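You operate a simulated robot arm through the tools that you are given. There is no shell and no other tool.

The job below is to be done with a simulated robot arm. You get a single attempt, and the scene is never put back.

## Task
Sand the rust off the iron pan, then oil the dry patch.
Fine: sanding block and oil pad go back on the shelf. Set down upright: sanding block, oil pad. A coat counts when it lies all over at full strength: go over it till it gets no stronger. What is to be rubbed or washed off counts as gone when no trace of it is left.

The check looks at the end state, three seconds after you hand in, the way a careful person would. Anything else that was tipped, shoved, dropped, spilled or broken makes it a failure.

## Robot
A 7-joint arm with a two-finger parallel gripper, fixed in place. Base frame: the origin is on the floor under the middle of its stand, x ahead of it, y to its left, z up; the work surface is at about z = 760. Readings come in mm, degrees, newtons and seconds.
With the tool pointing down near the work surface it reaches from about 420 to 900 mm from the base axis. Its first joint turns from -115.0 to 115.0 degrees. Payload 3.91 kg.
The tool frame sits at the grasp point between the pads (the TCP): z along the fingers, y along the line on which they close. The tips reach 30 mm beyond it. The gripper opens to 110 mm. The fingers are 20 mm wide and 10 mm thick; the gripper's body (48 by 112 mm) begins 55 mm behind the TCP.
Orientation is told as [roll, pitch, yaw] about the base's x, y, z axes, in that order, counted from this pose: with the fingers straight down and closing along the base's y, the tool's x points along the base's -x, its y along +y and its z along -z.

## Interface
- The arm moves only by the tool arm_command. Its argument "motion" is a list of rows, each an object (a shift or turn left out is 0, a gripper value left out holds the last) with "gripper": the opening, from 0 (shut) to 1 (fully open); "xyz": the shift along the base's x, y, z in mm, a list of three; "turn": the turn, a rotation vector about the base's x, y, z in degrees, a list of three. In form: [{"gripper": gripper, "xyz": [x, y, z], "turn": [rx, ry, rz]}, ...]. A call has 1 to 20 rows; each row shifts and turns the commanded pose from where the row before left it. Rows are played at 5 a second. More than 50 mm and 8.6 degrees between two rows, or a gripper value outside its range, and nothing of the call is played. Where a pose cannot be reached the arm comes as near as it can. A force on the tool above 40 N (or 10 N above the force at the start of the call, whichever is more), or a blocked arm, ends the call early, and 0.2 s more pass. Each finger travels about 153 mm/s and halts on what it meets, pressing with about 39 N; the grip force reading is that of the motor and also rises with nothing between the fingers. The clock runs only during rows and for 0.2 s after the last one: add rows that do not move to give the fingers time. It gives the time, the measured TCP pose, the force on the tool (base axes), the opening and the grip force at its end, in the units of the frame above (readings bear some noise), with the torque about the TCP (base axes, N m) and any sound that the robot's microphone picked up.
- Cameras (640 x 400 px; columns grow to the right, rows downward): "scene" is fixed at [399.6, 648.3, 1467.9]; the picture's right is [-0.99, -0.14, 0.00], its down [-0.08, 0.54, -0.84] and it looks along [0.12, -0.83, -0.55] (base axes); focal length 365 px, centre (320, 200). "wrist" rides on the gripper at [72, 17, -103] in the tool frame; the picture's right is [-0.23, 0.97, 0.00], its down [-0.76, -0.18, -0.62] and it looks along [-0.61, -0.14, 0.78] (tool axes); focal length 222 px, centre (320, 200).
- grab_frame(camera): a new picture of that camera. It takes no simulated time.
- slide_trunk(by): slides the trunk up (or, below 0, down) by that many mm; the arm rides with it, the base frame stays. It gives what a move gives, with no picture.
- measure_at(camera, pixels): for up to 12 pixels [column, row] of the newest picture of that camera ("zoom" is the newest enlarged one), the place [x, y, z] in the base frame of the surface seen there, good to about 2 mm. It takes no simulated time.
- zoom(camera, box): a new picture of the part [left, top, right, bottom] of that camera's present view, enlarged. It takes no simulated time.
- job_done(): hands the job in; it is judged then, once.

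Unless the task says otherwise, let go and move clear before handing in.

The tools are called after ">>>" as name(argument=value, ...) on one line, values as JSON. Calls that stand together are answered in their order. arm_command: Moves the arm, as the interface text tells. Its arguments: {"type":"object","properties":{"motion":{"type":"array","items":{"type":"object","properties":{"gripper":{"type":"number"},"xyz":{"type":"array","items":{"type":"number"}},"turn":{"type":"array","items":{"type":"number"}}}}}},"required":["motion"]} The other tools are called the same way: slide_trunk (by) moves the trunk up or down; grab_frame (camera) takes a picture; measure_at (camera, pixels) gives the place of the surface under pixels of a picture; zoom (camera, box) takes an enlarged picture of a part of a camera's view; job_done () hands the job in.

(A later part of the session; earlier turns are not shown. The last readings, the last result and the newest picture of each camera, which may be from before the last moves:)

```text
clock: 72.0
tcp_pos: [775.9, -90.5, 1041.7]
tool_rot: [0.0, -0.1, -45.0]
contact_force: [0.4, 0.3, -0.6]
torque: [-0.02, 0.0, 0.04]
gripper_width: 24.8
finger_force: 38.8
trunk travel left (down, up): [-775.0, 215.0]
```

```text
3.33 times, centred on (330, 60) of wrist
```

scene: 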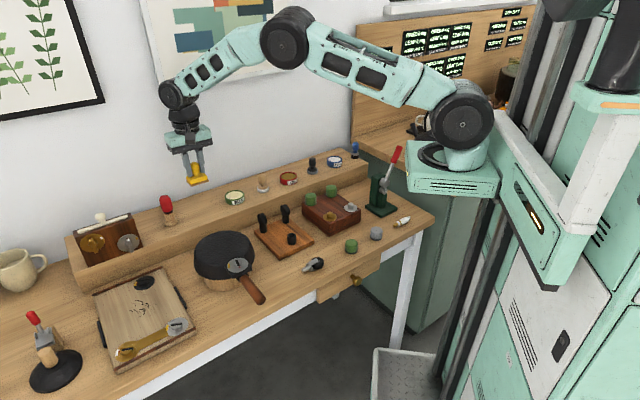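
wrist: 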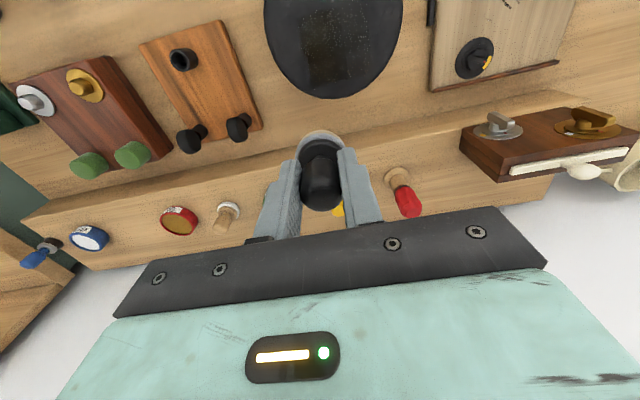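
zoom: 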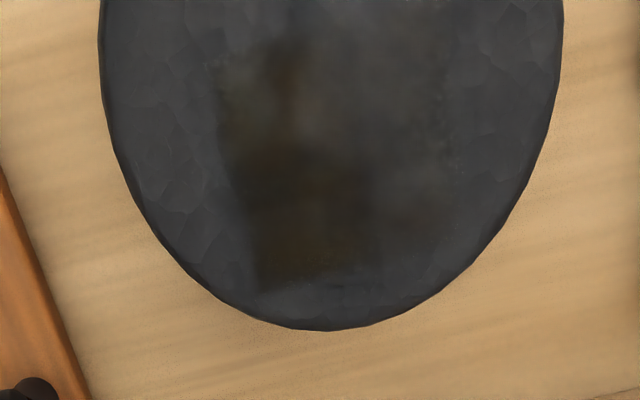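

>>> measure_at(camera="zoom", pixels=[[258, 290], [235, 200], [218, 75], [320, 285], [375, 270], [370, 180], [440, 240], [455, 120], [270, 40], [330, 325], [105, 100], [555, 100]])

>>> zoom(camera="scene", box=[190, 225, 262, 270])

```text
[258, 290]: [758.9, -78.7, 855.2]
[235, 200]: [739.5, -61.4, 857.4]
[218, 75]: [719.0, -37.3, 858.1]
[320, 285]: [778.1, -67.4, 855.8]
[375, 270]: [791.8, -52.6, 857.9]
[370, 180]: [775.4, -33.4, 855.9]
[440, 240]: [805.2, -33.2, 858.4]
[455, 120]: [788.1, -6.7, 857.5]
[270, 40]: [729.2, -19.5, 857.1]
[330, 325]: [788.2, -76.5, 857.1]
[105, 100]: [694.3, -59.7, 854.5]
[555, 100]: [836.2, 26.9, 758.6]
```

```text
8.89 times, centred on (226, 248) of scene
```

zoom: 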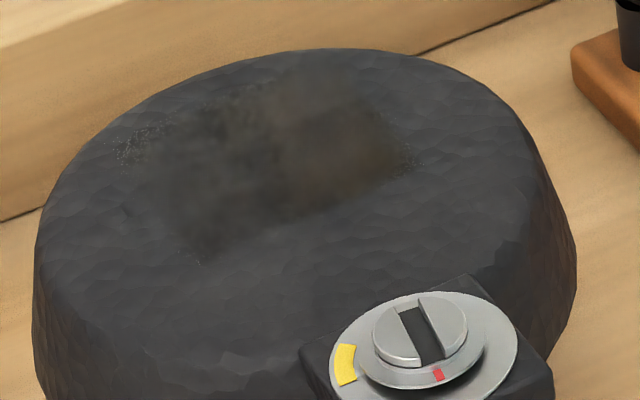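

The film's look changes with the arm's position, so part of what I see is glossy reflection. I'll enlarge again from the scene camera now that the arm has moved.

>>> zoom(camera="scene", box=[202, 230, 242, 255])

>>> zoom(camera="scene", box=[196, 228, 254, 268])

```text
16.00 times, centred on (222, 242) of scene
```

zoom: 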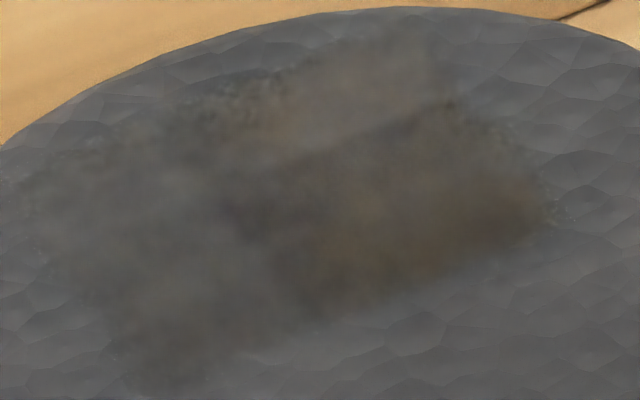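

```text
10.00 times, centred on (225, 248) of scene
```

zoom: 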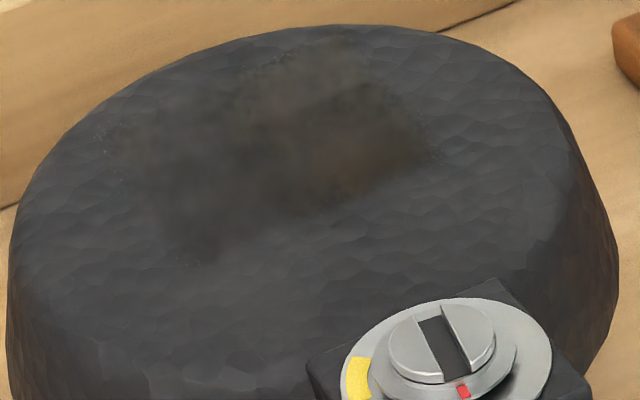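

The film is a glossy, smooth area over the former rust, and it needs to be even and stronger. I'll go back down and rub more passes over the whole patch with a steadier pressure.

>>> arm_command(motion=[{"xyz": [-10.7, 28, -30]}, {"xyz": [-10.7, 28, -30]}, {"xyz": [0, 0, -35]}, {"xyz": [0, 0, -25]}, {"xyz": [0, 0, -7]}, {}])

>>> arm_command(motion=[{"xyz": [0, 0, -1]}, {"xyz": [0, 0, -1]}, {}])

```text
clock: 73.5
tcp_pos: [751.8, -33.3, 913.5]
tool_rot: [0.2, 0.0, -45.1]
contact_force: [0.7, 0.0, -1.5]
torque: [-0.01, -0.02, -0.02]
gripper_width: 24.6
finger_force: 38.7
trunk travel left (down, up): [-775.0, 215.0]
```

```text
clock: 74.2
tcp_pos: [751.5, -32.4, 912.2]
tool_rot: [0.1, -0.1, -45.1]
contact_force: [-1.3, 0.1, -0.4]
torque: [-0.02, 0.02, -0.01]
gripper_width: 24.5
finger_force: 38.8
trunk travel left (down, up): [-775.0, 215.0]
```

>>> arm_command(motion=[{"xyz": [0, 0, -0.8]}, {"xyz": [0, 0, -0.6]}, {}])

```text
clock: 75.0
tcp_pos: [751.5, -32.8, 912.8]
tool_rot: [0.2, -0.1, -45.0]
contact_force: [-0.4, -1.4, 5.9]
torque: [-0.12, 0.13, -0.03]
gripper_width: 24.5
finger_force: 39.0
trunk travel left (down, up): [-775.0, 215.0]
```

Touching at 5.9 N. I'll move toward the high end of the patch first and read the force there.

>>> arm_command(motion=[{"xyz": [5, 5, -0.2]}, {"xyz": [5, 5, -0.2]}, {"xyz": [5, 5, -0.2]}, {"xyz": [5, 5, 0]}, {}])

```text
clock: 76.2
tcp_pos: [770.7, -13.8, 910.7]
tool_rot: [0.3, 0.0, -45.0]
contact_force: [-5.4, -6.1, 18.1]
torque: [-0.37, 0.18, -0.05]
gripper_width: 24.9
finger_force: 38.9
trunk travel left (down, up): [-775.0, 215.0]
```

Force is 18 N at the high end. I'll ease slightly and sweep to the low end.

>>> arm_command(motion=[{"xyz": [-5, -5, 0.3]}, {"xyz": [-5, -5, 0]}, {"xyz": [-5, -5, 0]}, {"xyz": [-5, -5, 0]}, {"xyz": [-5, -5, 0]}, {"xyz": [-5, -5, 0]}, {"xyz": [-5, -5, 0]}, {"xyz": [-5, -5, 0]}, {"xyz": [-5, -5, 0]}, {}])

```text
clock: 78.5
tcp_pos: [727.1, -58.5, 911.3]
tool_rot: [0.1, 0.0, -45.0]
contact_force: [2.0, 1.5, 7.7]
torque: [-0.04, -0.05, 0.02]
gripper_width: 24.8
finger_force: 38.7
trunk travel left (down, up): [-775.0, 215.0]
```

Force is a steady 7.7 N at the low end. I'll shift toward the back and sweep again, then return along the back edge.

>>> arm_command(motion=[{"xyz": [3.5, -3.5, 0]}, {"xyz": [3.5, -3.5, 0]}, {"xyz": [5, 5, 0]}, {"xyz": [5, 5, 0]}, {"xyz": [5, 5, 0]}, {"xyz": [5, 5, 0]}, {"xyz": [5, 5, 0]}, {"xyz": [5, 5, 0]}, {"xyz": [5, 5, 0]}, {"xyz": [5, 5, 0]}, {"xyz": [5, 5, 0]}, {}])

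```text
clock: 81.0
tcp_pos: [776.9, -20.1, 911.7]
tool_rot: [0.1, -0.1, -45.0]
contact_force: [-2.7, -1.0, 6.2]
torque: [-0.14, 0.13, -0.01]
gripper_width: 24.9
finger_force: 38.8
trunk travel left (down, up): [-775.0, 215.0]
```

>>> arm_command(motion=[{"xyz": [4, -4, -0.2]}, {"xyz": [4, -4, 0]}, {"xyz": [-5, -5, 0]}, {"xyz": [-5, -5, 0]}, {"xyz": [-5, -5, 0]}, {"xyz": [-5, -5, 0]}, {"xyz": [-5, -5, 0]}, {"xyz": [-5, -5, 0]}, {"xyz": [-5, -5, 0]}, {"xyz": [-5, -5, 0]}, {}])

>>> zoom(camera="scene", box=[190, 215, 262, 270])

>>> zoom(camera="wrist", box=[200, 0, 440, 200])

```text
clock: 83.5
tcp_pos: [746.5, -68.2, 911.1]
tool_rot: [0.1, 0.0, -45.0]
contact_force: [1.2, 0.4, 3.0]
torque: [-0.04, -0.05, 0.01]
gripper_width: 24.5
finger_force: 39.2
trunk travel left (down, up): [-775.0, 215.0]
```

```text
7.27 times, centred on (226, 242) of scene
```

zoom: 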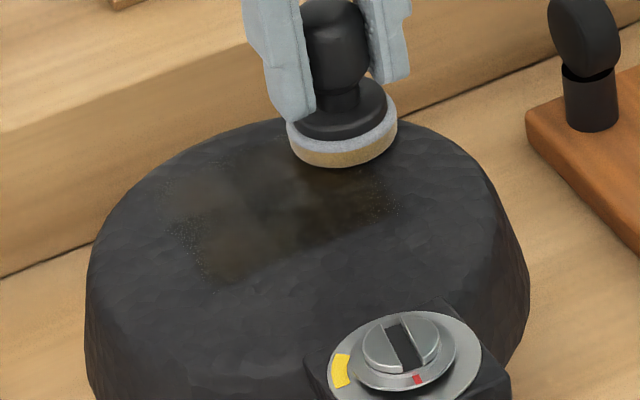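

```text
2.00 times, centred on (320, 100) of wrist
```

zoom: 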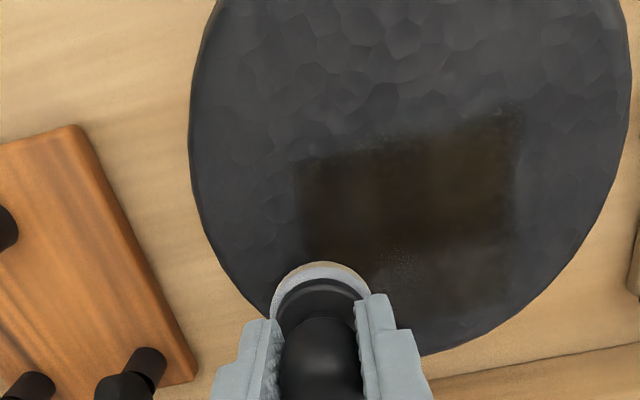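

The wrist view now shows a clear rectangle of oil with straight edges from (297,160) to (522,110), thinner toward its back-right. That looks like the actual dry patch, so I'll measure its corners.

>>> measure_at(camera="zoom", pixels=[[297, 163], [300, 220], [400, 140], [522, 110], [518, 200], [510, 300], [460, 330], [310, 255], [395, 255], [400, 330], [480, 280], [440, 250]])

>>> zoom(camera="wrist", box=[300, 40, 400, 180])

```text
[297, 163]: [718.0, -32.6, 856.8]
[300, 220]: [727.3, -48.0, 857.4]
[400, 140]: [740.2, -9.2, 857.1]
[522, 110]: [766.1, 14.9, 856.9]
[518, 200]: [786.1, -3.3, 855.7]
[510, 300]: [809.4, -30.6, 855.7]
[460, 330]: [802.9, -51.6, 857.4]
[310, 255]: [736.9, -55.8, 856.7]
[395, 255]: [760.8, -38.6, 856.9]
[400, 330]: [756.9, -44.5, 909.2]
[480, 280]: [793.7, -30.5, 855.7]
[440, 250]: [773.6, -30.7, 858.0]
```

```text
2.86 times, centred on (350, 110) of wrist
```

zoom: 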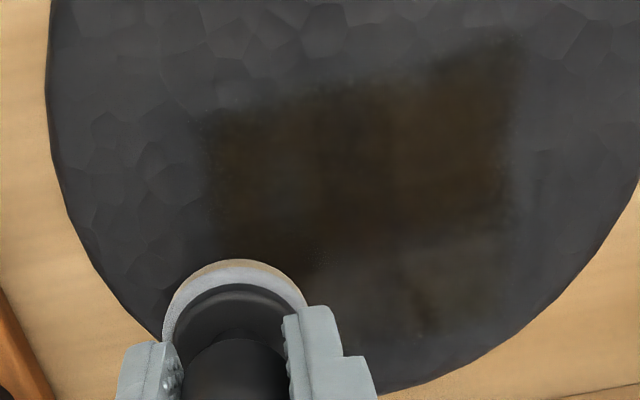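

The strong part is in front (t 531–570) and it thins toward the back. I'll lift away and look at the whole coat again.

>>> arm_command(motion=[{"xyz": [0, 0, 3]}, {"xyz": [0, 0, 15]}, {"xyz": [0, 0, 30]}, {"xyz": [15, -25, 30]}, {"xyz": [10, -15, 30]}, {}])

>>> zoom(camera="scene", box=[190, 225, 262, 270])

>>> zoom(camera="wrist", box=[250, 0, 410, 120])

>>> zoom(camera="scene", box=[200, 160, 264, 216])

```text
clock: 84.8
tcp_pos: [771.6, -109.5, 1020.2]
tool_rot: [0.1, 0.0, -45.0]
contact_force: [-0.7, -0.7, -0.8]
torque: [0.04, 0.06, -0.03]
gripper_width: 24.7
finger_force: 39.1
trunk travel left (down, up): [-775.0, 215.0]
```

```text
8.89 times, centred on (226, 248) of scene
```

zoom: 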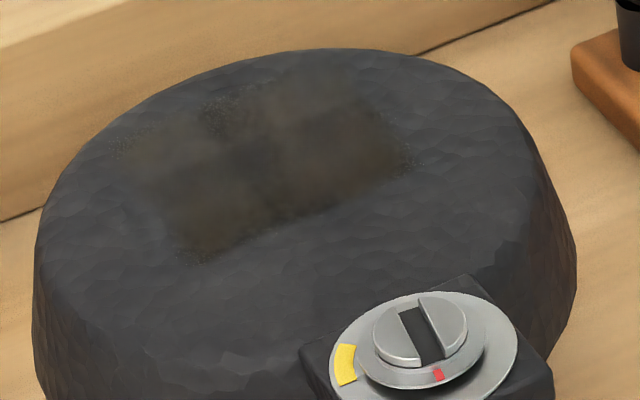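

```text
3.33 times, centred on (330, 60) of wrist
```

zoom: 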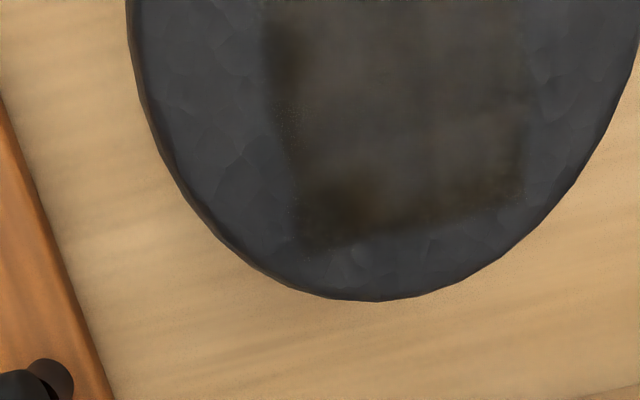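

```text
7.14 times, centred on (232, 188) of scene
```

zoom: 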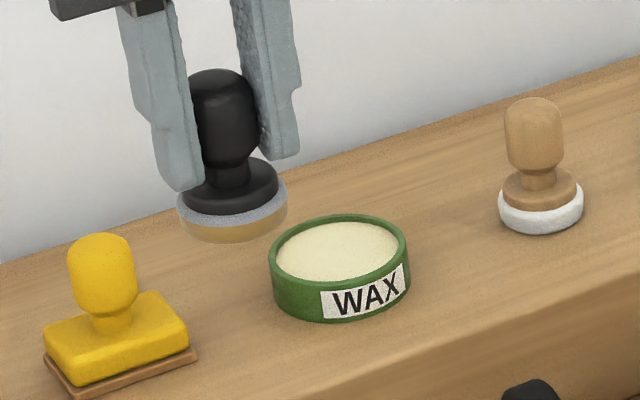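

The coat fills a sharp-edged rectangle (about s 482–552, t 531–594 in bench axes), and the pad's amber has faded. I'll dip the pad again before making full-coverage passes.

>>> arm_command(motion=[{"xyz": [-14, -38, 0]}, {"xyz": [-14, -38, 0]}, {"xyz": [-14, -38, 0]}, {"xyz": [-14, -38, 0]}, {"xyz": [-14, -38, -10]}, {"xyz": [-14, -38, -10]}, {"xyz": [-14, -38, -10]}, {"xyz": [-13.6, -37.3, -20]}, {"xyz": [0, 0, -25]}, {"xyz": [0, 0, -25]}, {"xyz": [0, 0, -10]}, {}])

>>> zoom(camera="scene", box=[260, 145, 316, 195])

>>> zoom(camera="wrist", box=[240, 60, 440, 210])

```text
clock: 87.5
tcp_pos: [660.8, -411.7, 908.8]
tool_rot: [0.1, 0.0, -45.0]
contact_force: [-1.2, -0.2, -0.8]
torque: [-0.01, 0.01, -0.01]
gripper_width: 24.9
finger_force: 39.6
trunk travel left (down, up): [-775.0, 215.0]
```

```text
8.00 times, centred on (288, 170) of scene
```

zoom: 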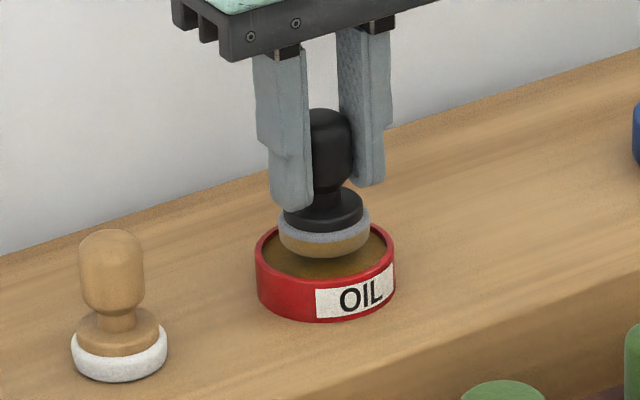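

```text
2.67 times, centred on (340, 135) of wrist
```

zoom: 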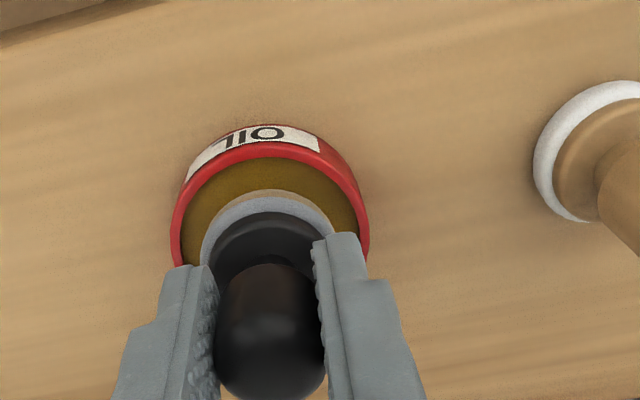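

The pad is centred over the tin again. I'll lower it gently into the oil.

>>> arm_command(motion=[{"xyz": [0, 0, -4]}, {"xyz": [0, 0, -2.5]}, {"xyz": [0, 0, -1]}, {}])

```text
clock: 88.5
tcp_pos: [659.3, -410.5, 902.8]
tool_rot: [0.1, 0.0, -45.0]
contact_force: [0.6, -0.1, -0.2]
torque: [0.0, 0.02, 0.01]
gripper_width: 24.6
finger_force: 39.0
trunk travel left (down, up): [-775.0, 215.0]
```

>>> arm_command(motion=[{"xyz": [0, 0, -1]}, {"xyz": [0, 0, -0.7]}, {}])

```text
clock: 89.2
tcp_pos: [659.7, -411.2, 899.8]
tool_rot: [0.1, -0.1, -44.9]
contact_force: [-2.1, -0.2, 4.1]
torque: [-0.09, 0.09, 0.02]
gripper_width: 24.7
finger_force: 39.4
trunk travel left (down, up): [-775.0, 215.0]
```

Touching the oil at 4 N. I'll hold for a moment, lift out and look at the pad.

>>> arm_command(motion=[{"xyz": [0, 0, -0.3]}, {}, {}, {}, {"xyz": [0, 0, 2]}, {"xyz": [0, 0, 8]}, {"xyz": [0, 0, 20]}, {"xyz": [0, 0, 30]}, {"xyz": [0, 0, 15]}, {}])

>>> zoom(camera="scene", box=[260, 125, 316, 185])

```text
clock: 91.5
tcp_pos: [658.8, -412.7, 974.0]
tool_rot: [0.0, -0.1, -45.0]
contact_force: [-0.4, -0.4, -0.2]
torque: [-0.02, 0.04, 0.02]
gripper_width: 24.9
finger_force: 39.5
trunk travel left (down, up): [-775.0, 215.0]
```

```text
6.67 times, centred on (288, 155) of scene
```

zoom: 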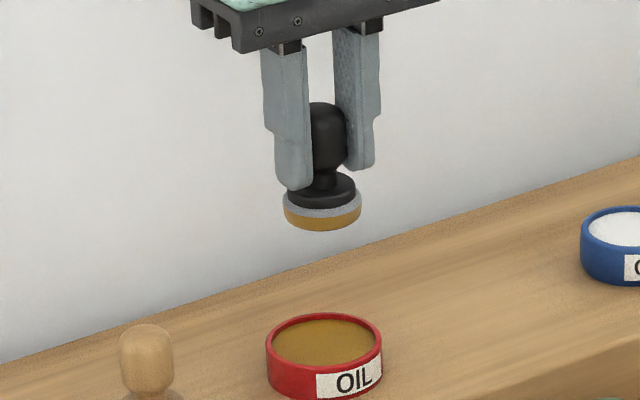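

The pad is strongly amber again. I'll take it to the front-low corner of the patch at (729,-36).

>>> arm_command(motion=[{"xyz": [7.8, 41.8, 0]}, {"xyz": [7.8, 41.8, 0]}, {"xyz": [7.8, 41.8, 0]}, {"xyz": [7.8, 41.8, 0]}, {"xyz": [7.8, 41.8, 0]}, {"xyz": [7.8, 41.8, 0]}, {"xyz": [7.8, 41.8, 0]}, {"xyz": [7.8, 41.8, 0]}, {"xyz": [7.8, 41.8, 0]}, {"xyz": [0, 0, -25]}, {"xyz": [0, 0, -20]}, {"xyz": [0, 0, -13]}, {"xyz": [0, 0, -2.5]}, {}])

>>> arm_command(motion=[{"xyz": [0, 0, -1]}, {"xyz": [0, 0, -0.6]}, {}])

```text
clock: 94.5
tcp_pos: [729.4, -35.3, 914.1]
tool_rot: [0.1, 0.1, -45.0]
contact_force: [0.5, 0.5, -0.6]
torque: [0.02, -0.02, -0.02]
gripper_width: 24.8
finger_force: 38.8
trunk travel left (down, up): [-775.0, 215.0]
```

```text
clock: 95.2
tcp_pos: [729.1, -36.5, 913.0]
tool_rot: [0.1, -0.1, -45.1]
contact_force: [0.0, -0.1, -0.6]
torque: [-0.01, 0.03, 0.04]
gripper_width: 24.9
finger_force: 38.9
trunk travel left (down, up): [-775.0, 215.0]
```

>>> arm_command(motion=[{"xyz": [0, 0, -0.7]}, {"xyz": [0, 0, -0.7]}, {}])

```text
clock: 96.0
tcp_pos: [729.3, -34.9, 911.7]
tool_rot: [0.1, 0.0, -45.0]
contact_force: [-0.6, 1.0, 1.2]
torque: [-0.03, 0.02, 0.0]
gripper_width: 24.7
finger_force: 38.5
trunk travel left (down, up): [-775.0, 215.0]
```

Barely touching. I'll press 0.5 mm more and sweep along the front row.

>>> arm_command(motion=[{"xyz": [0, 0, -0.5]}, {"xyz": [5, 5, 0]}, {"xyz": [5, 5, 0]}, {"xyz": [5, 5, 0]}, {"xyz": [5, 5, 0]}, {"xyz": [5, 5, 0]}, {"xyz": [5, 5, 0]}, {"xyz": [5, 5, 0]}, {"xyz": [5, 5, 0]}, {}])

```text
clock: 98.2
tcp_pos: [769.3, 4.5, 911.3]
tool_rot: [0.1, 0.0, -45.0]
contact_force: [-2.2, -2.8, 16.6]
torque: [-0.26, 0.09, 0.01]
gripper_width: 24.9
finger_force: 38.9
trunk travel left (down, up): [-775.0, 215.0]
```

Force 16.6 N at the end of the front row. I'll sweep back, shift one row toward the back, and sweep forward.

>>> arm_command(motion=[{"xyz": [-5, -5, 0.2]}, {"xyz": [-5, -5, 0]}, {"xyz": [-5, -5, 0]}, {"xyz": [-5, -5, 0]}, {"xyz": [-5, -5, 0]}, {"xyz": [-5, -5, 0]}, {"xyz": [-5, -5, 0]}, {"xyz": [-5, -5, 0]}, {"xyz": [3.5, -3.5, 0]}, {"xyz": [3.5, -3.5, 0]}, {}])

>>> arm_command(motion=[{"xyz": [5, 5, 0]}, {"xyz": [5, 5, 0]}, {"xyz": [5, 5, 0]}, {"xyz": [5, 5, 0]}, {"xyz": [5, 5, 0]}, {"xyz": [5, 5, 0]}, {"xyz": [5, 5, 0]}, {"xyz": [5, 5, 0]}, {}])

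```text
clock: 100.7
tcp_pos: [735.7, -42.4, 909.9]
tool_rot: [-0.1, 0.2, -45.0]
contact_force: [-5.3, 2.8, 14.9]
torque: [-0.01, 0.16, -0.02]
gripper_width: 24.5
finger_force: 39.1
trunk travel left (down, up): [-775.0, 215.0]
```

```text
clock: 102.7
tcp_pos: [777.1, -2.4, 910.6]
tool_rot: [0.1, 0.1, -45.0]
contact_force: [-0.1, -0.2, -0.7]
torque: [-0.01, -0.02, 0.03]
gripper_width: 24.7
finger_force: 39.3
trunk travel left (down, up): [-775.0, 215.0]
```

Contact was lost at the end of that row, so the pad has probably ridden up slightly in the grip. I'll press a little lower and re-run this row.

>>> arm_command(motion=[{"xyz": [0, 0, -0.5]}, {"xyz": [0, 0, -0.4]}, {}])

```text
clock: 103.5
tcp_pos: [776.0, -3.6, 910.4]
tool_rot: [0.2, -0.1, -45.0]
contact_force: [-1.3, -1.1, 5.6]
torque: [-0.14, 0.09, -0.01]
gripper_width: 24.7
finger_force: 39.1
trunk travel left (down, up): [-775.0, 215.0]
```

>>> arm_command(motion=[{"xyz": [-5, -5, 0]}, {"xyz": [-5, -5, 0]}, {"xyz": [-5, -5, 0]}, {"xyz": [-5, -5, 0]}, {}])

>>> arm_command(motion=[{"xyz": [-5, -5, 0]}, {"xyz": [-5, -5, 0]}, {"xyz": [-5, -5, 0]}, {"xyz": [-5, -5, 0]}, {"xyz": [3.5, -3.5, 0]}, {"xyz": [3.5, -3.5, 0]}, {}])

```text
clock: 104.7
tcp_pos: [755.9, -20.8, 910.6]
tool_rot: [0.2, 0.1, -45.0]
contact_force: [2.8, 2.9, 11.5]
torque: [0.08, -0.18, 0.03]
gripper_width: 24.6
finger_force: 38.3
trunk travel left (down, up): [-775.0, 215.0]
```

```text
clock: 106.2
tcp_pos: [742.6, -50.3, 910.6]
tool_rot: [0.1, -0.1, -45.0]
contact_force: [-5.2, 1.1, 12.1]
torque: [-0.03, 0.17, -0.03]
gripper_width: 24.7
finger_force: 38.5
trunk travel left (down, up): [-775.0, 215.0]
```

Pressure is good at about 12 N. I'll sweep the next row (t≈560) upward and back, keeping an eye on force.

>>> arm_command(motion=[{"xyz": [5, 5, 0]}, {"xyz": [5, 5, 0]}, {"xyz": [5, 5, 0]}, {"xyz": [5, 5, 0]}, {}])

>>> arm_command(motion=[{"xyz": [5, 5, 0]}, {"xyz": [5, 5, 0]}, {"xyz": [5, 5, 0]}, {"xyz": [5, 5, 0]}, {}])

```text
clock: 107.5
tcp_pos: [764.4, -30.3, 909.7]
tool_rot: [0.1, 0.1, -45.0]
contact_force: [-2.0, -2.6, 8.5]
torque: [-0.22, 0.05, -0.04]
gripper_width: 24.6
finger_force: 38.7
trunk travel left (down, up): [-775.0, 215.0]
```

```text
clock: 108.7
tcp_pos: [783.3, -9.7, 909.1]
tool_rot: [0.2, 0.0, -44.9]
contact_force: [-2.8, -4.1, 12.6]
torque: [-0.26, 0.06, -0.05]
gripper_width: 24.9
finger_force: 39.5
trunk travel left (down, up): [-775.0, 215.0]
```

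Good contact at 12.6 N. Next I'll shift back a row (t≈570) and sweep to the low end.

>>> arm_command(motion=[{"xyz": [3.5, -3.5, 0]}, {"xyz": [3.5, -3.5, 0]}, {"xyz": [-5, -5, 0]}, {"xyz": [-5, -5, 0]}, {"xyz": [-5, -5, 0]}, {"xyz": [-5, -5, 0]}, {}])

>>> arm_command(motion=[{"xyz": [-5, -5, 0]}, {"xyz": [-5, -5, 0]}, {"xyz": [-5, -5, 0]}, {"xyz": [-5, -5, 0]}, {}])

```text
clock: 110.2
tcp_pos: [772.3, -36.9, 907.9]
tool_rot: [0.2, 0.0, -45.0]
contact_force: [1.2, 1.8, 7.4]
torque: [0.03, -0.05, 0.04]
gripper_width: 24.7
finger_force: 39.7
trunk travel left (down, up): [-775.0, 215.0]
```

```text
clock: 111.5
tcp_pos: [750.9, -55.7, 909.6]
tool_rot: [0.1, 0.0, -45.0]
contact_force: [0.1, -0.2, -0.6]
torque: [-0.04, 0.0, -0.01]
gripper_width: 24.8
finger_force: 39.2
trunk travel left (down, up): [-775.0, 215.0]
```

Contact height keeps creeping down and the low end has lost contact. I'll check how the pad sits in the fingers before going on.

>>> zoom(camera="scene", box=[190, 195, 270, 260])

>>> zoom(camera="wrist", box=[220, 40, 420, 230])

```text
6.15 times, centred on (230, 228) of scene
```

zoom: 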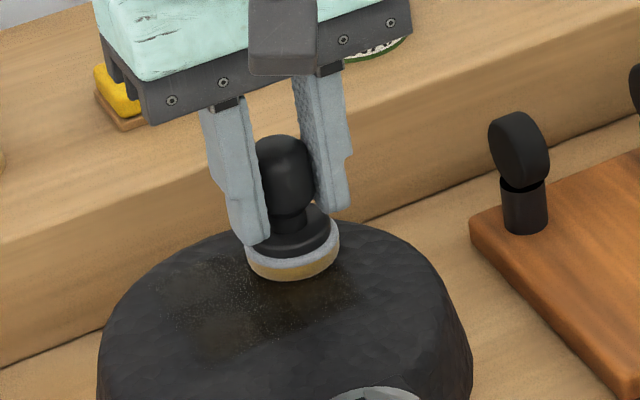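

```text
2.11 times, centred on (320, 135) of wrist
```

zoom: 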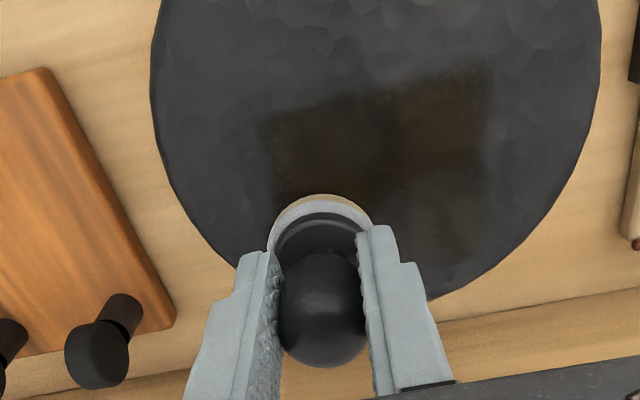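

The knob has slid about 3 mm up between the fingers, but the pad is level and the tips now nearly rest on its disc, so this is still safe. I'll re-touch and continue.

>>> arm_command(motion=[{"xyz": [0, 0, -0.5]}, {"xyz": [0, 0, -0.4]}, {}])

```text
clock: 112.2
tcp_pos: [751.6, -56.7, 909.4]
tool_rot: [0.3, 0.0, -45.1]
contact_force: [0.8, 1.1, 6.4]
torque: [-0.06, -0.07, 0.04]
gripper_width: 24.8
finger_force: 39.0
trunk travel left (down, up): [-775.0, 215.0]
```

Contact at 6.4 N. I'll re-sweep this part of the row, then move to the back row.

>>> arm_command(motion=[{"xyz": [5, 5, 0]}, {"xyz": [5, 5, 0]}, {"xyz": [5, 5, 0]}, {"xyz": [5, 5, 0]}, {"xyz": [-5, -5, 0]}, {"xyz": [-5, -5, 0]}, {"xyz": [-5, -5, 0]}, {"xyz": [-5, -5, 0]}, {}])

>>> arm_command(motion=[{"xyz": [3.5, -3.5, 0]}, {"xyz": [3.5, -3.5, 0]}, {}])

```text
clock: 114.2
tcp_pos: [751.6, -56.3, 908.6]
tool_rot: [0.2, -0.1, -45.0]
contact_force: [3.1, 3.8, 13.2]
torque: [0.07, -0.17, 0.04]
gripper_width: 24.4
finger_force: 39.3
trunk travel left (down, up): [-775.0, 215.0]
```

```text
clock: 115.0
tcp_pos: [755.8, -63.6, 908.5]
tool_rot: [0.1, 0.0, -45.1]
contact_force: [-3.0, 2.1, 12.1]
torque: [0.03, 0.12, -0.02]
gripper_width: 24.9
finger_force: 39.1
trunk travel left (down, up): [-775.0, 215.0]
```

At the back row (t≈580) with 12 N. I'll sweep upward along it and back.

>>> arm_command(motion=[{"xyz": [5, 5, 0]}, {"xyz": [5, 5, 0]}, {"xyz": [5, 5, 0]}, {"xyz": [5, 5, 0]}, {}])

>>> arm_command(motion=[{"xyz": [5, 5, 0]}, {"xyz": [5, 5, 0]}, {"xyz": [5, 5, 0]}, {"xyz": [5, 5, 0]}, {}])

```text
clock: 116.2
tcp_pos: [777.0, -44.2, 908.5]
tool_rot: [0.1, -0.1, -45.0]
contact_force: [-0.7, -0.7, 2.5]
torque: [-0.11, 0.05, 0.02]
gripper_width: 24.7
finger_force: 39.0
trunk travel left (down, up): [-775.0, 215.0]
```

```text
clock: 117.5
tcp_pos: [798.5, -24.5, 909.7]
tool_rot: [0.1, 0.0, -45.0]
contact_force: [1.1, 0.2, -1.4]
torque: [0.0, 0.01, -0.01]
gripper_width: 24.7
finger_force: 39.2
trunk travel left (down, up): [-775.0, 215.0]
```

Contact faded on the upper half of the row. I'll press lower and sweep back over it.

>>> arm_command(motion=[{"xyz": [0, 0, -0.6]}, {"xyz": [0, 0, -0.5]}, {}])

```text
clock: 118.2
tcp_pos: [798.7, -23.4, 909.1]
tool_rot: [0.1, 0.0, -45.0]
contact_force: [0.5, -1.6, 7.2]
torque: [-0.18, 0.07, -0.03]
gripper_width: 24.9
finger_force: 39.1
trunk travel left (down, up): [-775.0, 215.0]
```

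>>> arm_command(motion=[{"xyz": [-5, -5, 0]}, {"xyz": [-5, -5, 0]}, {"xyz": [-5, -5, 0]}, {"xyz": [-5, -5, 0]}, {"xyz": [5, 5, 0]}, {"xyz": [5, 5, 0]}, {"xyz": [5, 5, 0]}, {"xyz": [5, 5, 0]}, {}])

>>> arm_command(motion=[{"xyz": [0, 0, 3]}, {"xyz": [0, 0, 15]}, {"xyz": [0, 0, 30]}, {"xyz": [0, -25, 30]}, {"xyz": [0, -25, 30]}, {"xyz": [-5, -15, 0]}, {}])

>>> zoom(camera="scene", box=[190, 225, 262, 270])

>>> zoom(camera="wrist", box=[230, 0, 410, 130])

>>> grab_frame(camera="scene")

```text
clock: 120.2
tcp_pos: [798.7, -23.1, 908.0]
tool_rot: [0.2, -0.1, -45.1]
contact_force: [-3.6, -6.3, 23.5]
torque: [-0.47, 0.16, -0.09]
gripper_width: 24.6
finger_force: 39.0
trunk travel left (down, up): [-775.0, 215.0]
```

```text
clock: 121.8
tcp_pos: [793.7, -87.6, 1016.0]
tool_rot: [0.1, 0.0, -44.9]
contact_force: [-0.5, 0.6, -0.6]
torque: [0.02, 0.01, -0.01]
gripper_width: 24.5
finger_force: 38.8
trunk travel left (down, up): [-775.0, 215.0]
```

```text
8.89 times, centred on (226, 248) of scene
```

zoom: 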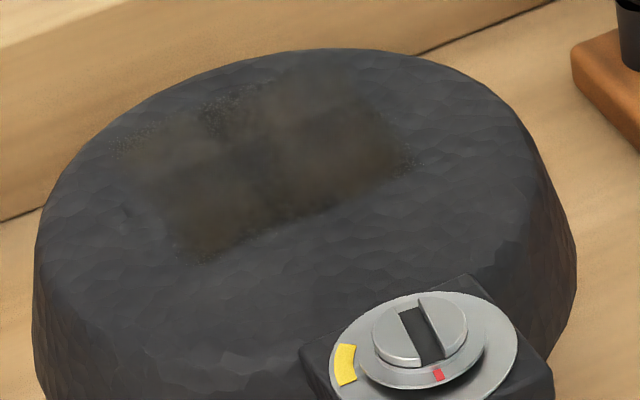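

```text
3.08 times, centred on (320, 65) of wrist
```

zoom: 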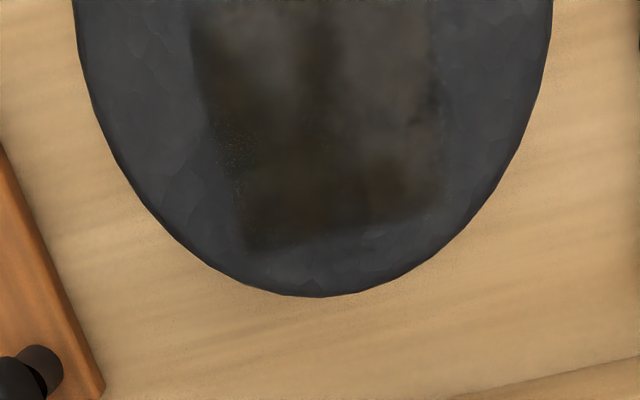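

```text
taken
```

scene: 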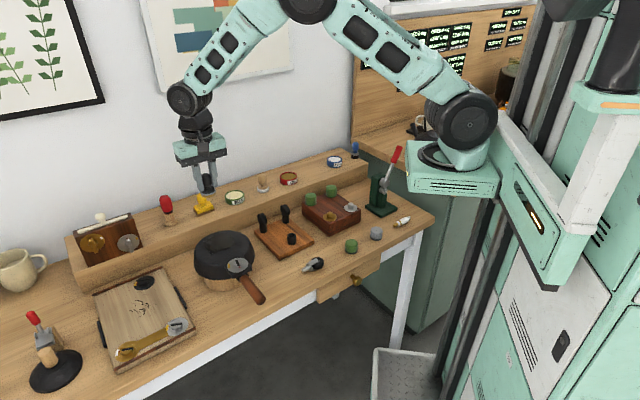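

The coat now looks nearly the same as after the previous pass, with a sharp rectangle outline. I'll zoom closely to compare evenness, including the darker spot at (220,110).

>>> zoom(camera="scene", box=[202, 230, 242, 255])

>>> zoom(camera="wrist", box=[270, 0, 370, 90])

>>> zoom(camera="scene", box=[180, 165, 240, 215])

```text
16.00 times, centred on (222, 242) of scene
```

zoom: 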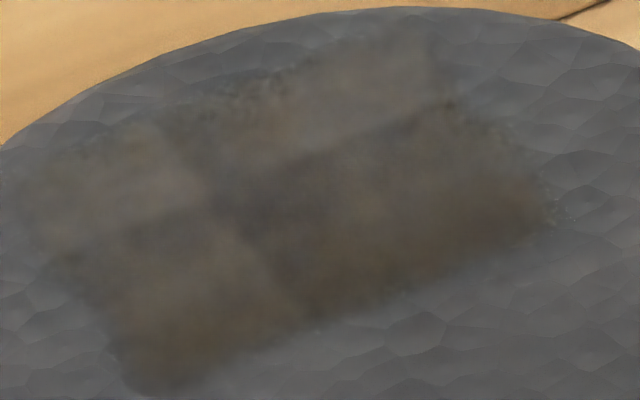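

```text
4.44 times, centred on (320, 45) of wrist
```

zoom: 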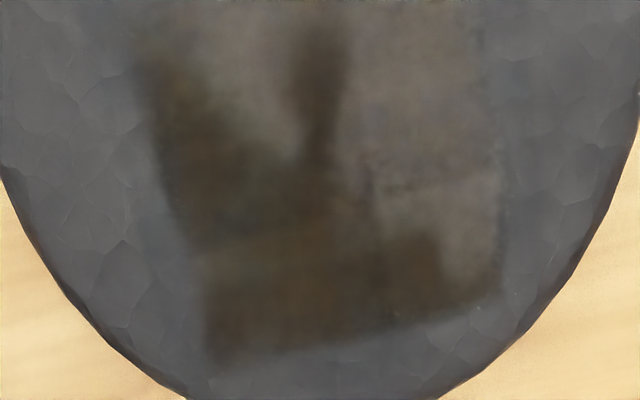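

```text
8.00 times, centred on (210, 190) of scene
```

zoom: 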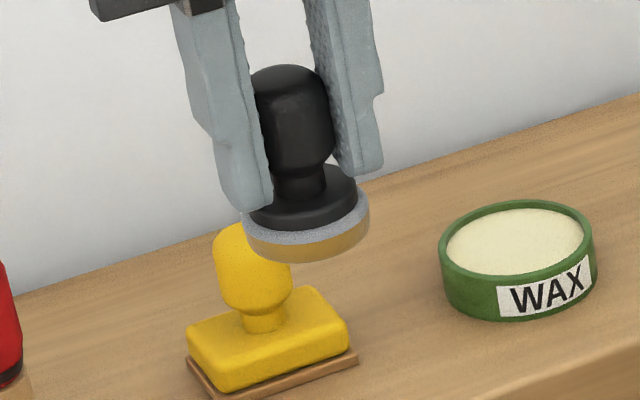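

The film is mirror-like, so the mottling is reflections of the gripper, and the oil rectangle is filled to its edges. Contact was weak at some corners, so I'll dip once more and do a second full raster.

>>> arm_command(motion=[{"xyz": [-15, -36, 0]}, {"xyz": [-15, -36, 0]}, {"xyz": [-15, -36, 0]}, {"xyz": [-15, -36, 0]}, {"xyz": [-15, -36, 0]}, {"xyz": [-15, -36, -5]}, {"xyz": [-15, -36, -10]}, {"xyz": [-15, -36, -15]}, {"xyz": [-14, -36, -20]}, {"xyz": [0, 0, -25]}, {"xyz": [0, 0, -25]}, {"xyz": [0, 0, -10]}, {}])

>>> zoom(camera="scene", box=[260, 145, 316, 195])

>>> zoom(camera="wrist", box=[240, 60, 440, 210])

```text
clock: 124.7
tcp_pos: [658.2, -412.2, 906.8]
tool_rot: [0.2, 0.0, -45.0]
contact_force: [0.2, 0.0, 0.2]
torque: [0.02, -0.05, 0.0]
gripper_width: 24.6
finger_force: 38.5
trunk travel left (down, up): [-775.0, 215.0]
```

```text
8.00 times, centred on (288, 170) of scene
```

zoom: 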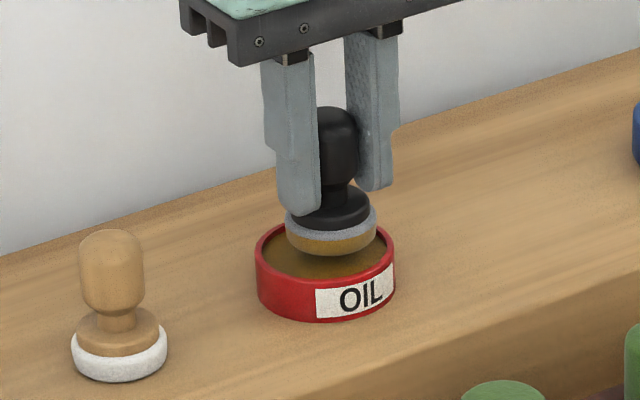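

```text
2.67 times, centred on (340, 135) of wrist
```

zoom: 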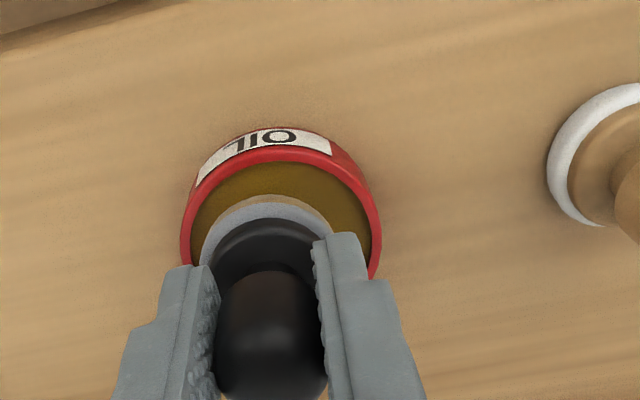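

The pad is about 2 mm off toward -x over the tin, so I'll correct that and lower gently.

>>> arm_command(motion=[{"xyz": [2, 0, 0]}, {"xyz": [0, 0, -4]}, {"xyz": [0, 0, -3]}, {"xyz": [0, 0, -1.5]}, {}])

>>> arm_command(motion=[{"xyz": [0, 0, -0.8]}, {"xyz": [0, 0, -0.7]}, {}])

```text
clock: 125.8
tcp_pos: [660.8, -412.1, 897.8]
tool_rot: [0.1, 0.0, -45.0]
contact_force: [-0.2, 1.0, 2.6]
torque: [0.0, 0.02, 0.01]
gripper_width: 24.6
finger_force: 39.2
trunk travel left (down, up): [-775.0, 215.0]
```

```text
clock: 126.7
tcp_pos: [661.4, -412.8, 897.4]
tool_rot: [0.2, -0.2, -45.0]
contact_force: [-3.8, 0.3, 23.0]
torque: [-0.1, 0.18, -0.02]
gripper_width: 24.6
finger_force: 38.8
trunk travel left (down, up): [-775.0, 215.0]
```

Oil contact reached at 897.4. I'll lift out and return to the front-low corner of the patch.

>>> arm_command(motion=[{"xyz": [0, 0, 1]}, {}, {"xyz": [0, 0, 4]}, {"xyz": [0, 0, 15]}, {"xyz": [0, 0, 30]}, {"xyz": [0, 0, 27]}, {"xyz": [7, 41.7, 0]}, {"xyz": [7, 41.7, 0]}, {"xyz": [7, 41.7, 0]}, {"xyz": [7, 41.7, 0]}, {"xyz": [7, 41.7, 0]}, {"xyz": [7, 41.7, 0]}, {"xyz": [7, 41.7, 0]}, {"xyz": [7, 41.7, 0]}, {"xyz": [7, 41.7, 0]}, {"xyz": [0, 0, -25]}, {"xyz": [0, 0, -22]}, {"xyz": [0, 0, -12]}, {}])

```text
clock: 130.7
tcp_pos: [722.4, -38.6, 914.3]
tool_rot: [0.0, 0.0, -45.0]
contact_force: [0.4, 0.6, -0.8]
torque: [-0.03, 0.0, 0.0]
gripper_width: 24.9
finger_force: 39.2
trunk travel left (down, up): [-775.0, 215.0]
```

>>> arm_command(motion=[{"xyz": [1.5, 1.5, -2]}, {"xyz": [0, 0, -1.2]}, {"xyz": [0, 0, -0.7]}, {}])

```text
clock: 131.7
tcp_pos: [724.3, -35.6, 909.4]
tool_rot: [0.2, 0.0, -45.0]
contact_force: [0.6, -0.5, -0.7]
torque: [-0.01, -0.01, -0.01]
gripper_width: 25.0
finger_force: 39.1
trunk travel left (down, up): [-775.0, 215.0]
```

>>> arm_command(motion=[{"xyz": [0, 0, -0.7]}, {"xyz": [0, 0, -0.6]}, {}])

```text
clock: 132.4
tcp_pos: [724.9, -35.5, 908.6]
tool_rot: [0.2, 0.0, -45.0]
contact_force: [-1.7, -1.6, 5.7]
torque: [-0.14, 0.11, -0.06]
gripper_width: 24.9
finger_force: 39.2
trunk travel left (down, up): [-775.0, 215.0]
```

Contact at 5.7 N at the front-low corner. I'll sweep along the front row in two halves.

>>> arm_command(motion=[{"xyz": [0, 0, -0.3]}, {"xyz": [4, 4, 0]}, {"xyz": [4, 4, 0]}, {"xyz": [4, 4, 0]}, {"xyz": [4, 4, 0]}, {"xyz": [4, 4, 0]}, {"xyz": [4, 4, 0]}, {}])

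>>> arm_command(motion=[{"xyz": [4, 4, 0]}, {"xyz": [4, 4, 0]}, {"xyz": [4, 4, 0]}, {"xyz": [4, 4, 0]}, {"xyz": [4, 4, 0]}, {}])

```text
clock: 134.2
tcp_pos: [749.2, -12.0, 908.5]
tool_rot: [0.1, 0.1, -45.0]
contact_force: [-1.2, -0.9, 3.9]
torque: [-0.05, 0.06, 0.0]
gripper_width: 24.6
finger_force: 39.2
trunk travel left (down, up): [-775.0, 215.0]
```

```text
clock: 135.7
tcp_pos: [768.7, 9.1, 908.4]
tool_rot: [0.0, 0.0, -45.0]
contact_force: [-0.8, -0.2, 1.3]
torque: [0.0, 0.01, 0.02]
gripper_width: 24.8
finger_force: 39.1
trunk travel left (down, up): [-775.0, 215.0]
```

Force is light at 1.3 N at this end. I'll press 0.6 mm lower and sweep back along the row.

>>> arm_command(motion=[{"xyz": [0, 0, -0.6]}, {"xyz": [-4, -4, 0]}, {"xyz": [-4, -4, 0]}, {"xyz": [-4, -4, 0]}, {"xyz": [-4, -4, 0]}, {"xyz": [-4, -4, 0]}, {}])

>>> arm_command(motion=[{"xyz": [-4, -4, 0]}, {"xyz": [-4, -4, 0]}, {"xyz": [-4, -4, 0]}, {"xyz": [-4, -4, 0]}, {"xyz": [-4, -4, 0]}, {"xyz": [-4, -4, 0]}, {}])

```text
clock: 137.2
tcp_pos: [749.5, -11.6, 907.4]
tool_rot: [0.4, -0.1, -44.9]
contact_force: [5.3, 4.8, 19.9]
torque: [0.05, -0.25, 0.04]
gripper_width: 24.8
finger_force: 39.1
trunk travel left (down, up): [-775.0, 215.0]
```

```text
clock: 138.8
tcp_pos: [725.5, -36.5, 907.1]
tool_rot: [0.0, 0.1, -45.0]
contact_force: [0.3, 2.8, 8.1]
torque: [0.06, -0.11, 0.0]
gripper_width: 24.6
finger_force: 39.1
trunk travel left (down, up): [-775.0, 215.0]
```

Good pressure on that pass. Next row: shift to t≈548 and sweep up.

>>> arm_command(motion=[{"xyz": [3.5, -3.5, 0]}, {"xyz": [3.5, -3.5, 0]}, {"xyz": [4, 4, 0]}, {"xyz": [4, 4, 0]}, {"xyz": [4, 4, 0]}, {"xyz": [4, 4, 0]}, {"xyz": [4, 4, 0]}, {}])

>>> arm_command(motion=[{"xyz": [4, 4, 0]}, {"xyz": [4, 4, 0]}, {"xyz": [4, 4, 0]}, {"xyz": [4, 4, 0]}, {"xyz": [4, 4, 0]}, {"xyz": [4, 4, 0]}, {}])

```text
clock: 140.7
tcp_pos: [751.3, -23.6, 908.5]
tool_rot: [0.2, 0.0, -45.0]
contact_force: [-1.5, -3.9, 13.1]
torque: [-0.28, 0.09, 0.0]
gripper_width: 24.8
finger_force: 39.3
trunk travel left (down, up): [-775.0, 215.0]
```

```text
clock: 142.2
tcp_pos: [776.3, 1.7, 907.4]
tool_rot: [0.2, -0.1, -45.0]
contact_force: [-1.5, -1.6, 6.8]
torque: [-0.15, 0.06, 0.03]
gripper_width: 24.6
finger_force: 39.6
trunk travel left (down, up): [-775.0, 215.0]
```

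Contact is steady (13 → 7 N). Next row at t≈558, sweeping down.

>>> arm_command(motion=[{"xyz": [3.5, -3.5, -0.2]}, {"xyz": [3.5, -3.5, 0]}, {"xyz": [-4, -4, 0]}, {"xyz": [-4, -4, 0]}, {"xyz": [-4, -4, 0]}, {"xyz": [-4, -4, 0]}, {"xyz": [-4, -4, 0]}, {}])

>>> arm_command(motion=[{"xyz": [-4, -4, 0]}, {"xyz": [-4, -4, 0]}, {"xyz": [-4, -4, 0]}, {"xyz": [-4, -4, 0]}, {"xyz": [-4, -4, 0]}, {"xyz": [-4, -4, 0]}, {}])

```text
clock: 144.1
tcp_pos: [762.8, -26.8, 907.1]
tool_rot: [0.2, 0.0, -45.0]
contact_force: [1.6, 0.5, 6.4]
torque: [-0.07, 0.0, 0.02]
gripper_width: 24.9
finger_force: 38.8
trunk travel left (down, up): [-775.0, 215.0]
```

```text
clock: 145.7
tcp_pos: [740.0, -49.2, 906.9]
tool_rot: [0.1, -0.1, -45.0]
contact_force: [3.4, 1.4, 9.6]
torque: [-0.05, -0.12, -0.01]
gripper_width: 24.6
finger_force: 39.1
trunk travel left (down, up): [-775.0, 215.0]
```

Contact held at 6–10 N. Next row at t≈568, sweeping up.

>>> arm_command(motion=[{"xyz": [3.5, -3.5, 0]}, {"xyz": [3.5, -3.5, 0]}, {"xyz": [4, 4, 0]}, {"xyz": [4, 4, 0]}, {"xyz": [4, 4, 0]}, {"xyz": [4, 4, 0]}, {"xyz": [4, 4, 0]}, {}])

>>> arm_command(motion=[{"xyz": [4, 4, 0]}, {"xyz": [4, 4, 0]}, {"xyz": [4, 4, 0]}, {"xyz": [4, 4, 0]}, {"xyz": [4, 4, 0]}, {"xyz": [4, 4, 0]}, {}])

```text
clock: 147.4
tcp_pos: [765.5, -37.1, 906.7]
tool_rot: [0.1, 0.0, -45.1]
contact_force: [-3.4, -1.4, 8.7]
torque: [-0.19, 0.11, -0.07]
gripper_width: 24.8
finger_force: 39.5
trunk travel left (down, up): [-775.0, 215.0]
```

```text
clock: 149.1
tcp_pos: [790.3, -12.2, 908.2]
tool_rot: [0.1, 0.1, -45.0]
contact_force: [-1.4, -1.9, 5.1]
torque: [-0.16, 0.1, -0.02]
gripper_width: 24.6
finger_force: 38.9
trunk travel left (down, up): [-775.0, 215.0]
```

Contact is fine. Next row at t≈577, sweeping down with a touch more pressure.

>>> arm_command(motion=[{"xyz": [3.2, -3.2, -0.3]}, {"xyz": [3.2, -3.2, 0]}, {"xyz": [-4, -4, 0]}, {"xyz": [-4, -4, 0]}, {"xyz": [-4, -4, 0]}, {"xyz": [-4, -4, 0]}, {"xyz": [-4, -4, 0]}, {}])

>>> arm_command(motion=[{"xyz": [-4, -4, 0]}, {"xyz": [-4, -4, 0]}, {"xyz": [-4, -4, 0]}, {"xyz": [-4, -4, 0]}, {"xyz": [-4, -4, 0]}, {"xyz": [-4, -4, 0]}, {}])

```text
clock: 150.8
tcp_pos: [776.2, -39.2, 907.0]
tool_rot: [0.2, -0.1, -45.1]
contact_force: [4.1, 4.2, 18.7]
torque: [0.07, -0.27, 0.04]
gripper_width: 24.6
finger_force: 39.1
trunk travel left (down, up): [-775.0, 215.0]
```

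```text
clock: 152.4
tcp_pos: [752.7, -63.3, 907.6]
tool_rot: [0.0, 0.1, -45.0]
contact_force: [0.1, -1.1, 0.9]
torque: [-0.09, 0.01, 0.0]
gripper_width: 24.7
finger_force: 38.5
trunk travel left (down, up): [-775.0, 215.0]
```

Light at the low-back corner. I'll press 0.5 mm lower, shift slightly toward the back edge, and sweep up.

>>> arm_command(motion=[{"xyz": [0, 0, -0.5]}, {"xyz": [2, -2, 0]}, {"xyz": [2, -2, 0]}, {}])

```text
clock: 153.4
tcp_pos: [757.1, -66.3, 906.5]
tool_rot: [0.1, 0.1, -45.1]
contact_force: [-1.2, 1.9, 4.4]
torque: [0.0, 0.09, -0.01]
gripper_width: 24.6
finger_force: 38.9
trunk travel left (down, up): [-775.0, 215.0]
```

>>> arm_command(motion=[{"xyz": [0, 0, -0.2]}, {"xyz": [4, 4, 0]}, {"xyz": [4, 4, 0]}, {"xyz": [4, 4, 0]}, {"xyz": [-4, -4, 0]}, {"xyz": [-4, -4, 0]}, {"xyz": [-4, -4, 0]}, {}])

>>> arm_command(motion=[{"xyz": [4, 4, 0]}, {"xyz": [4, 4, 0]}, {"xyz": [4, 4, 0]}, {"xyz": [4, 4, 0]}, {"xyz": [4, 4, 0]}, {"xyz": [4, 4, 0]}, {}])

>>> arm_command(motion=[{"xyz": [4, 4, 0]}, {"xyz": [4, 4, 0]}, {"xyz": [4, 4, 0]}, {"xyz": [4, 4, 0]}, {"xyz": [4, 4, 0]}, {}])

```text
clock: 155.2
tcp_pos: [756.2, -67.2, 906.4]
tool_rot: [0.1, 0.0, -44.9]
contact_force: [1.1, 0.2, 4.2]
torque: [0.0, -0.03, 0.0]
gripper_width: 24.6
finger_force: 38.5
trunk travel left (down, up): [-775.0, 215.0]
```

```text
clock: 156.8
tcp_pos: [779.2, -42.5, 906.8]
tool_rot: [0.1, 0.0, -45.0]
contact_force: [-1.3, -0.9, 4.0]
torque: [-0.18, 0.05, -0.03]
gripper_width: 24.5
finger_force: 39.0
trunk travel left (down, up): [-775.0, 215.0]
```

```text
clock: 158.2
tcp_pos: [799.9, -24.5, 906.5]
tool_rot: [0.1, 0.0, -45.0]
contact_force: [-2.8, -3.0, 8.9]
torque: [-0.24, 0.12, -0.01]
gripper_width: 24.8
finger_force: 39.1
trunk travel left (down, up): [-775.0, 215.0]
```

The whole rectangle has now been covered with contact maintained. I'll lift to the same viewpoint as before and compare the coat.

>>> arm_command(motion=[{"xyz": [0, 0, 3]}, {"xyz": [0, 0, 15]}, {"xyz": [0, 0, 30]}, {"xyz": [0, -25, 30]}, {"xyz": [0, -25, 32]}, {"xyz": [-6, -13, 0]}, {}])

>>> zoom(camera="scene", box=[190, 225, 262, 270])

>>> zoom(camera="scene", box=[202, 230, 242, 255])

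>>> zoom(camera="wrist", box=[230, 0, 410, 130])

```text
clock: 159.8
tcp_pos: [794.1, -86.0, 1017.9]
tool_rot: [0.1, 0.0, -45.0]
contact_force: [-0.6, 0.2, -1.0]
torque: [0.02, -0.03, 0.01]
gripper_width: 24.7
finger_force: 39.2
trunk travel left (down, up): [-775.0, 215.0]
```

```text
8.89 times, centred on (226, 248) of scene
```

zoom: 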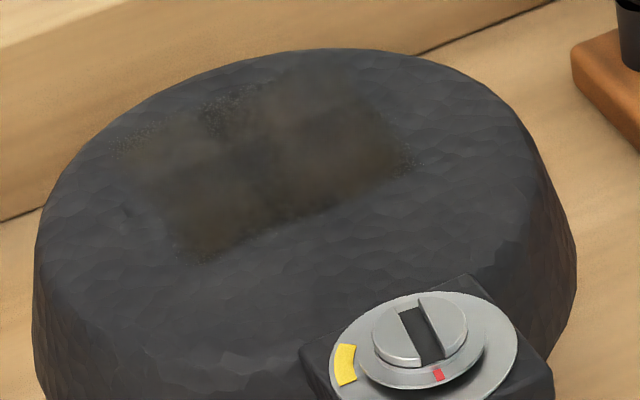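

```text
16.00 times, centred on (222, 242) of scene
```

zoom: 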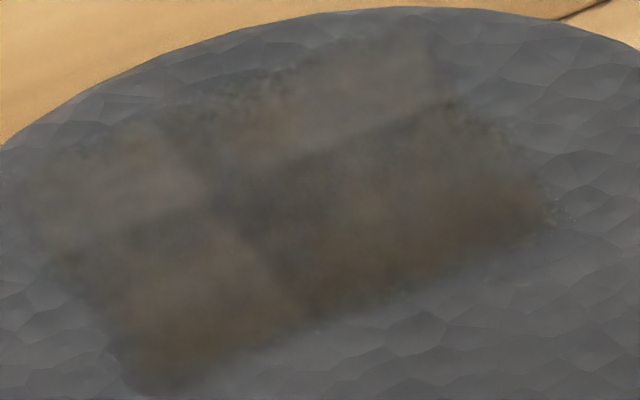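

```text
3.08 times, centred on (320, 65) of wrist
```

zoom: 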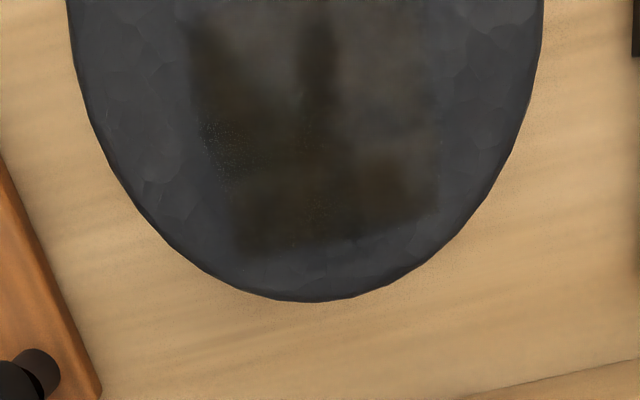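

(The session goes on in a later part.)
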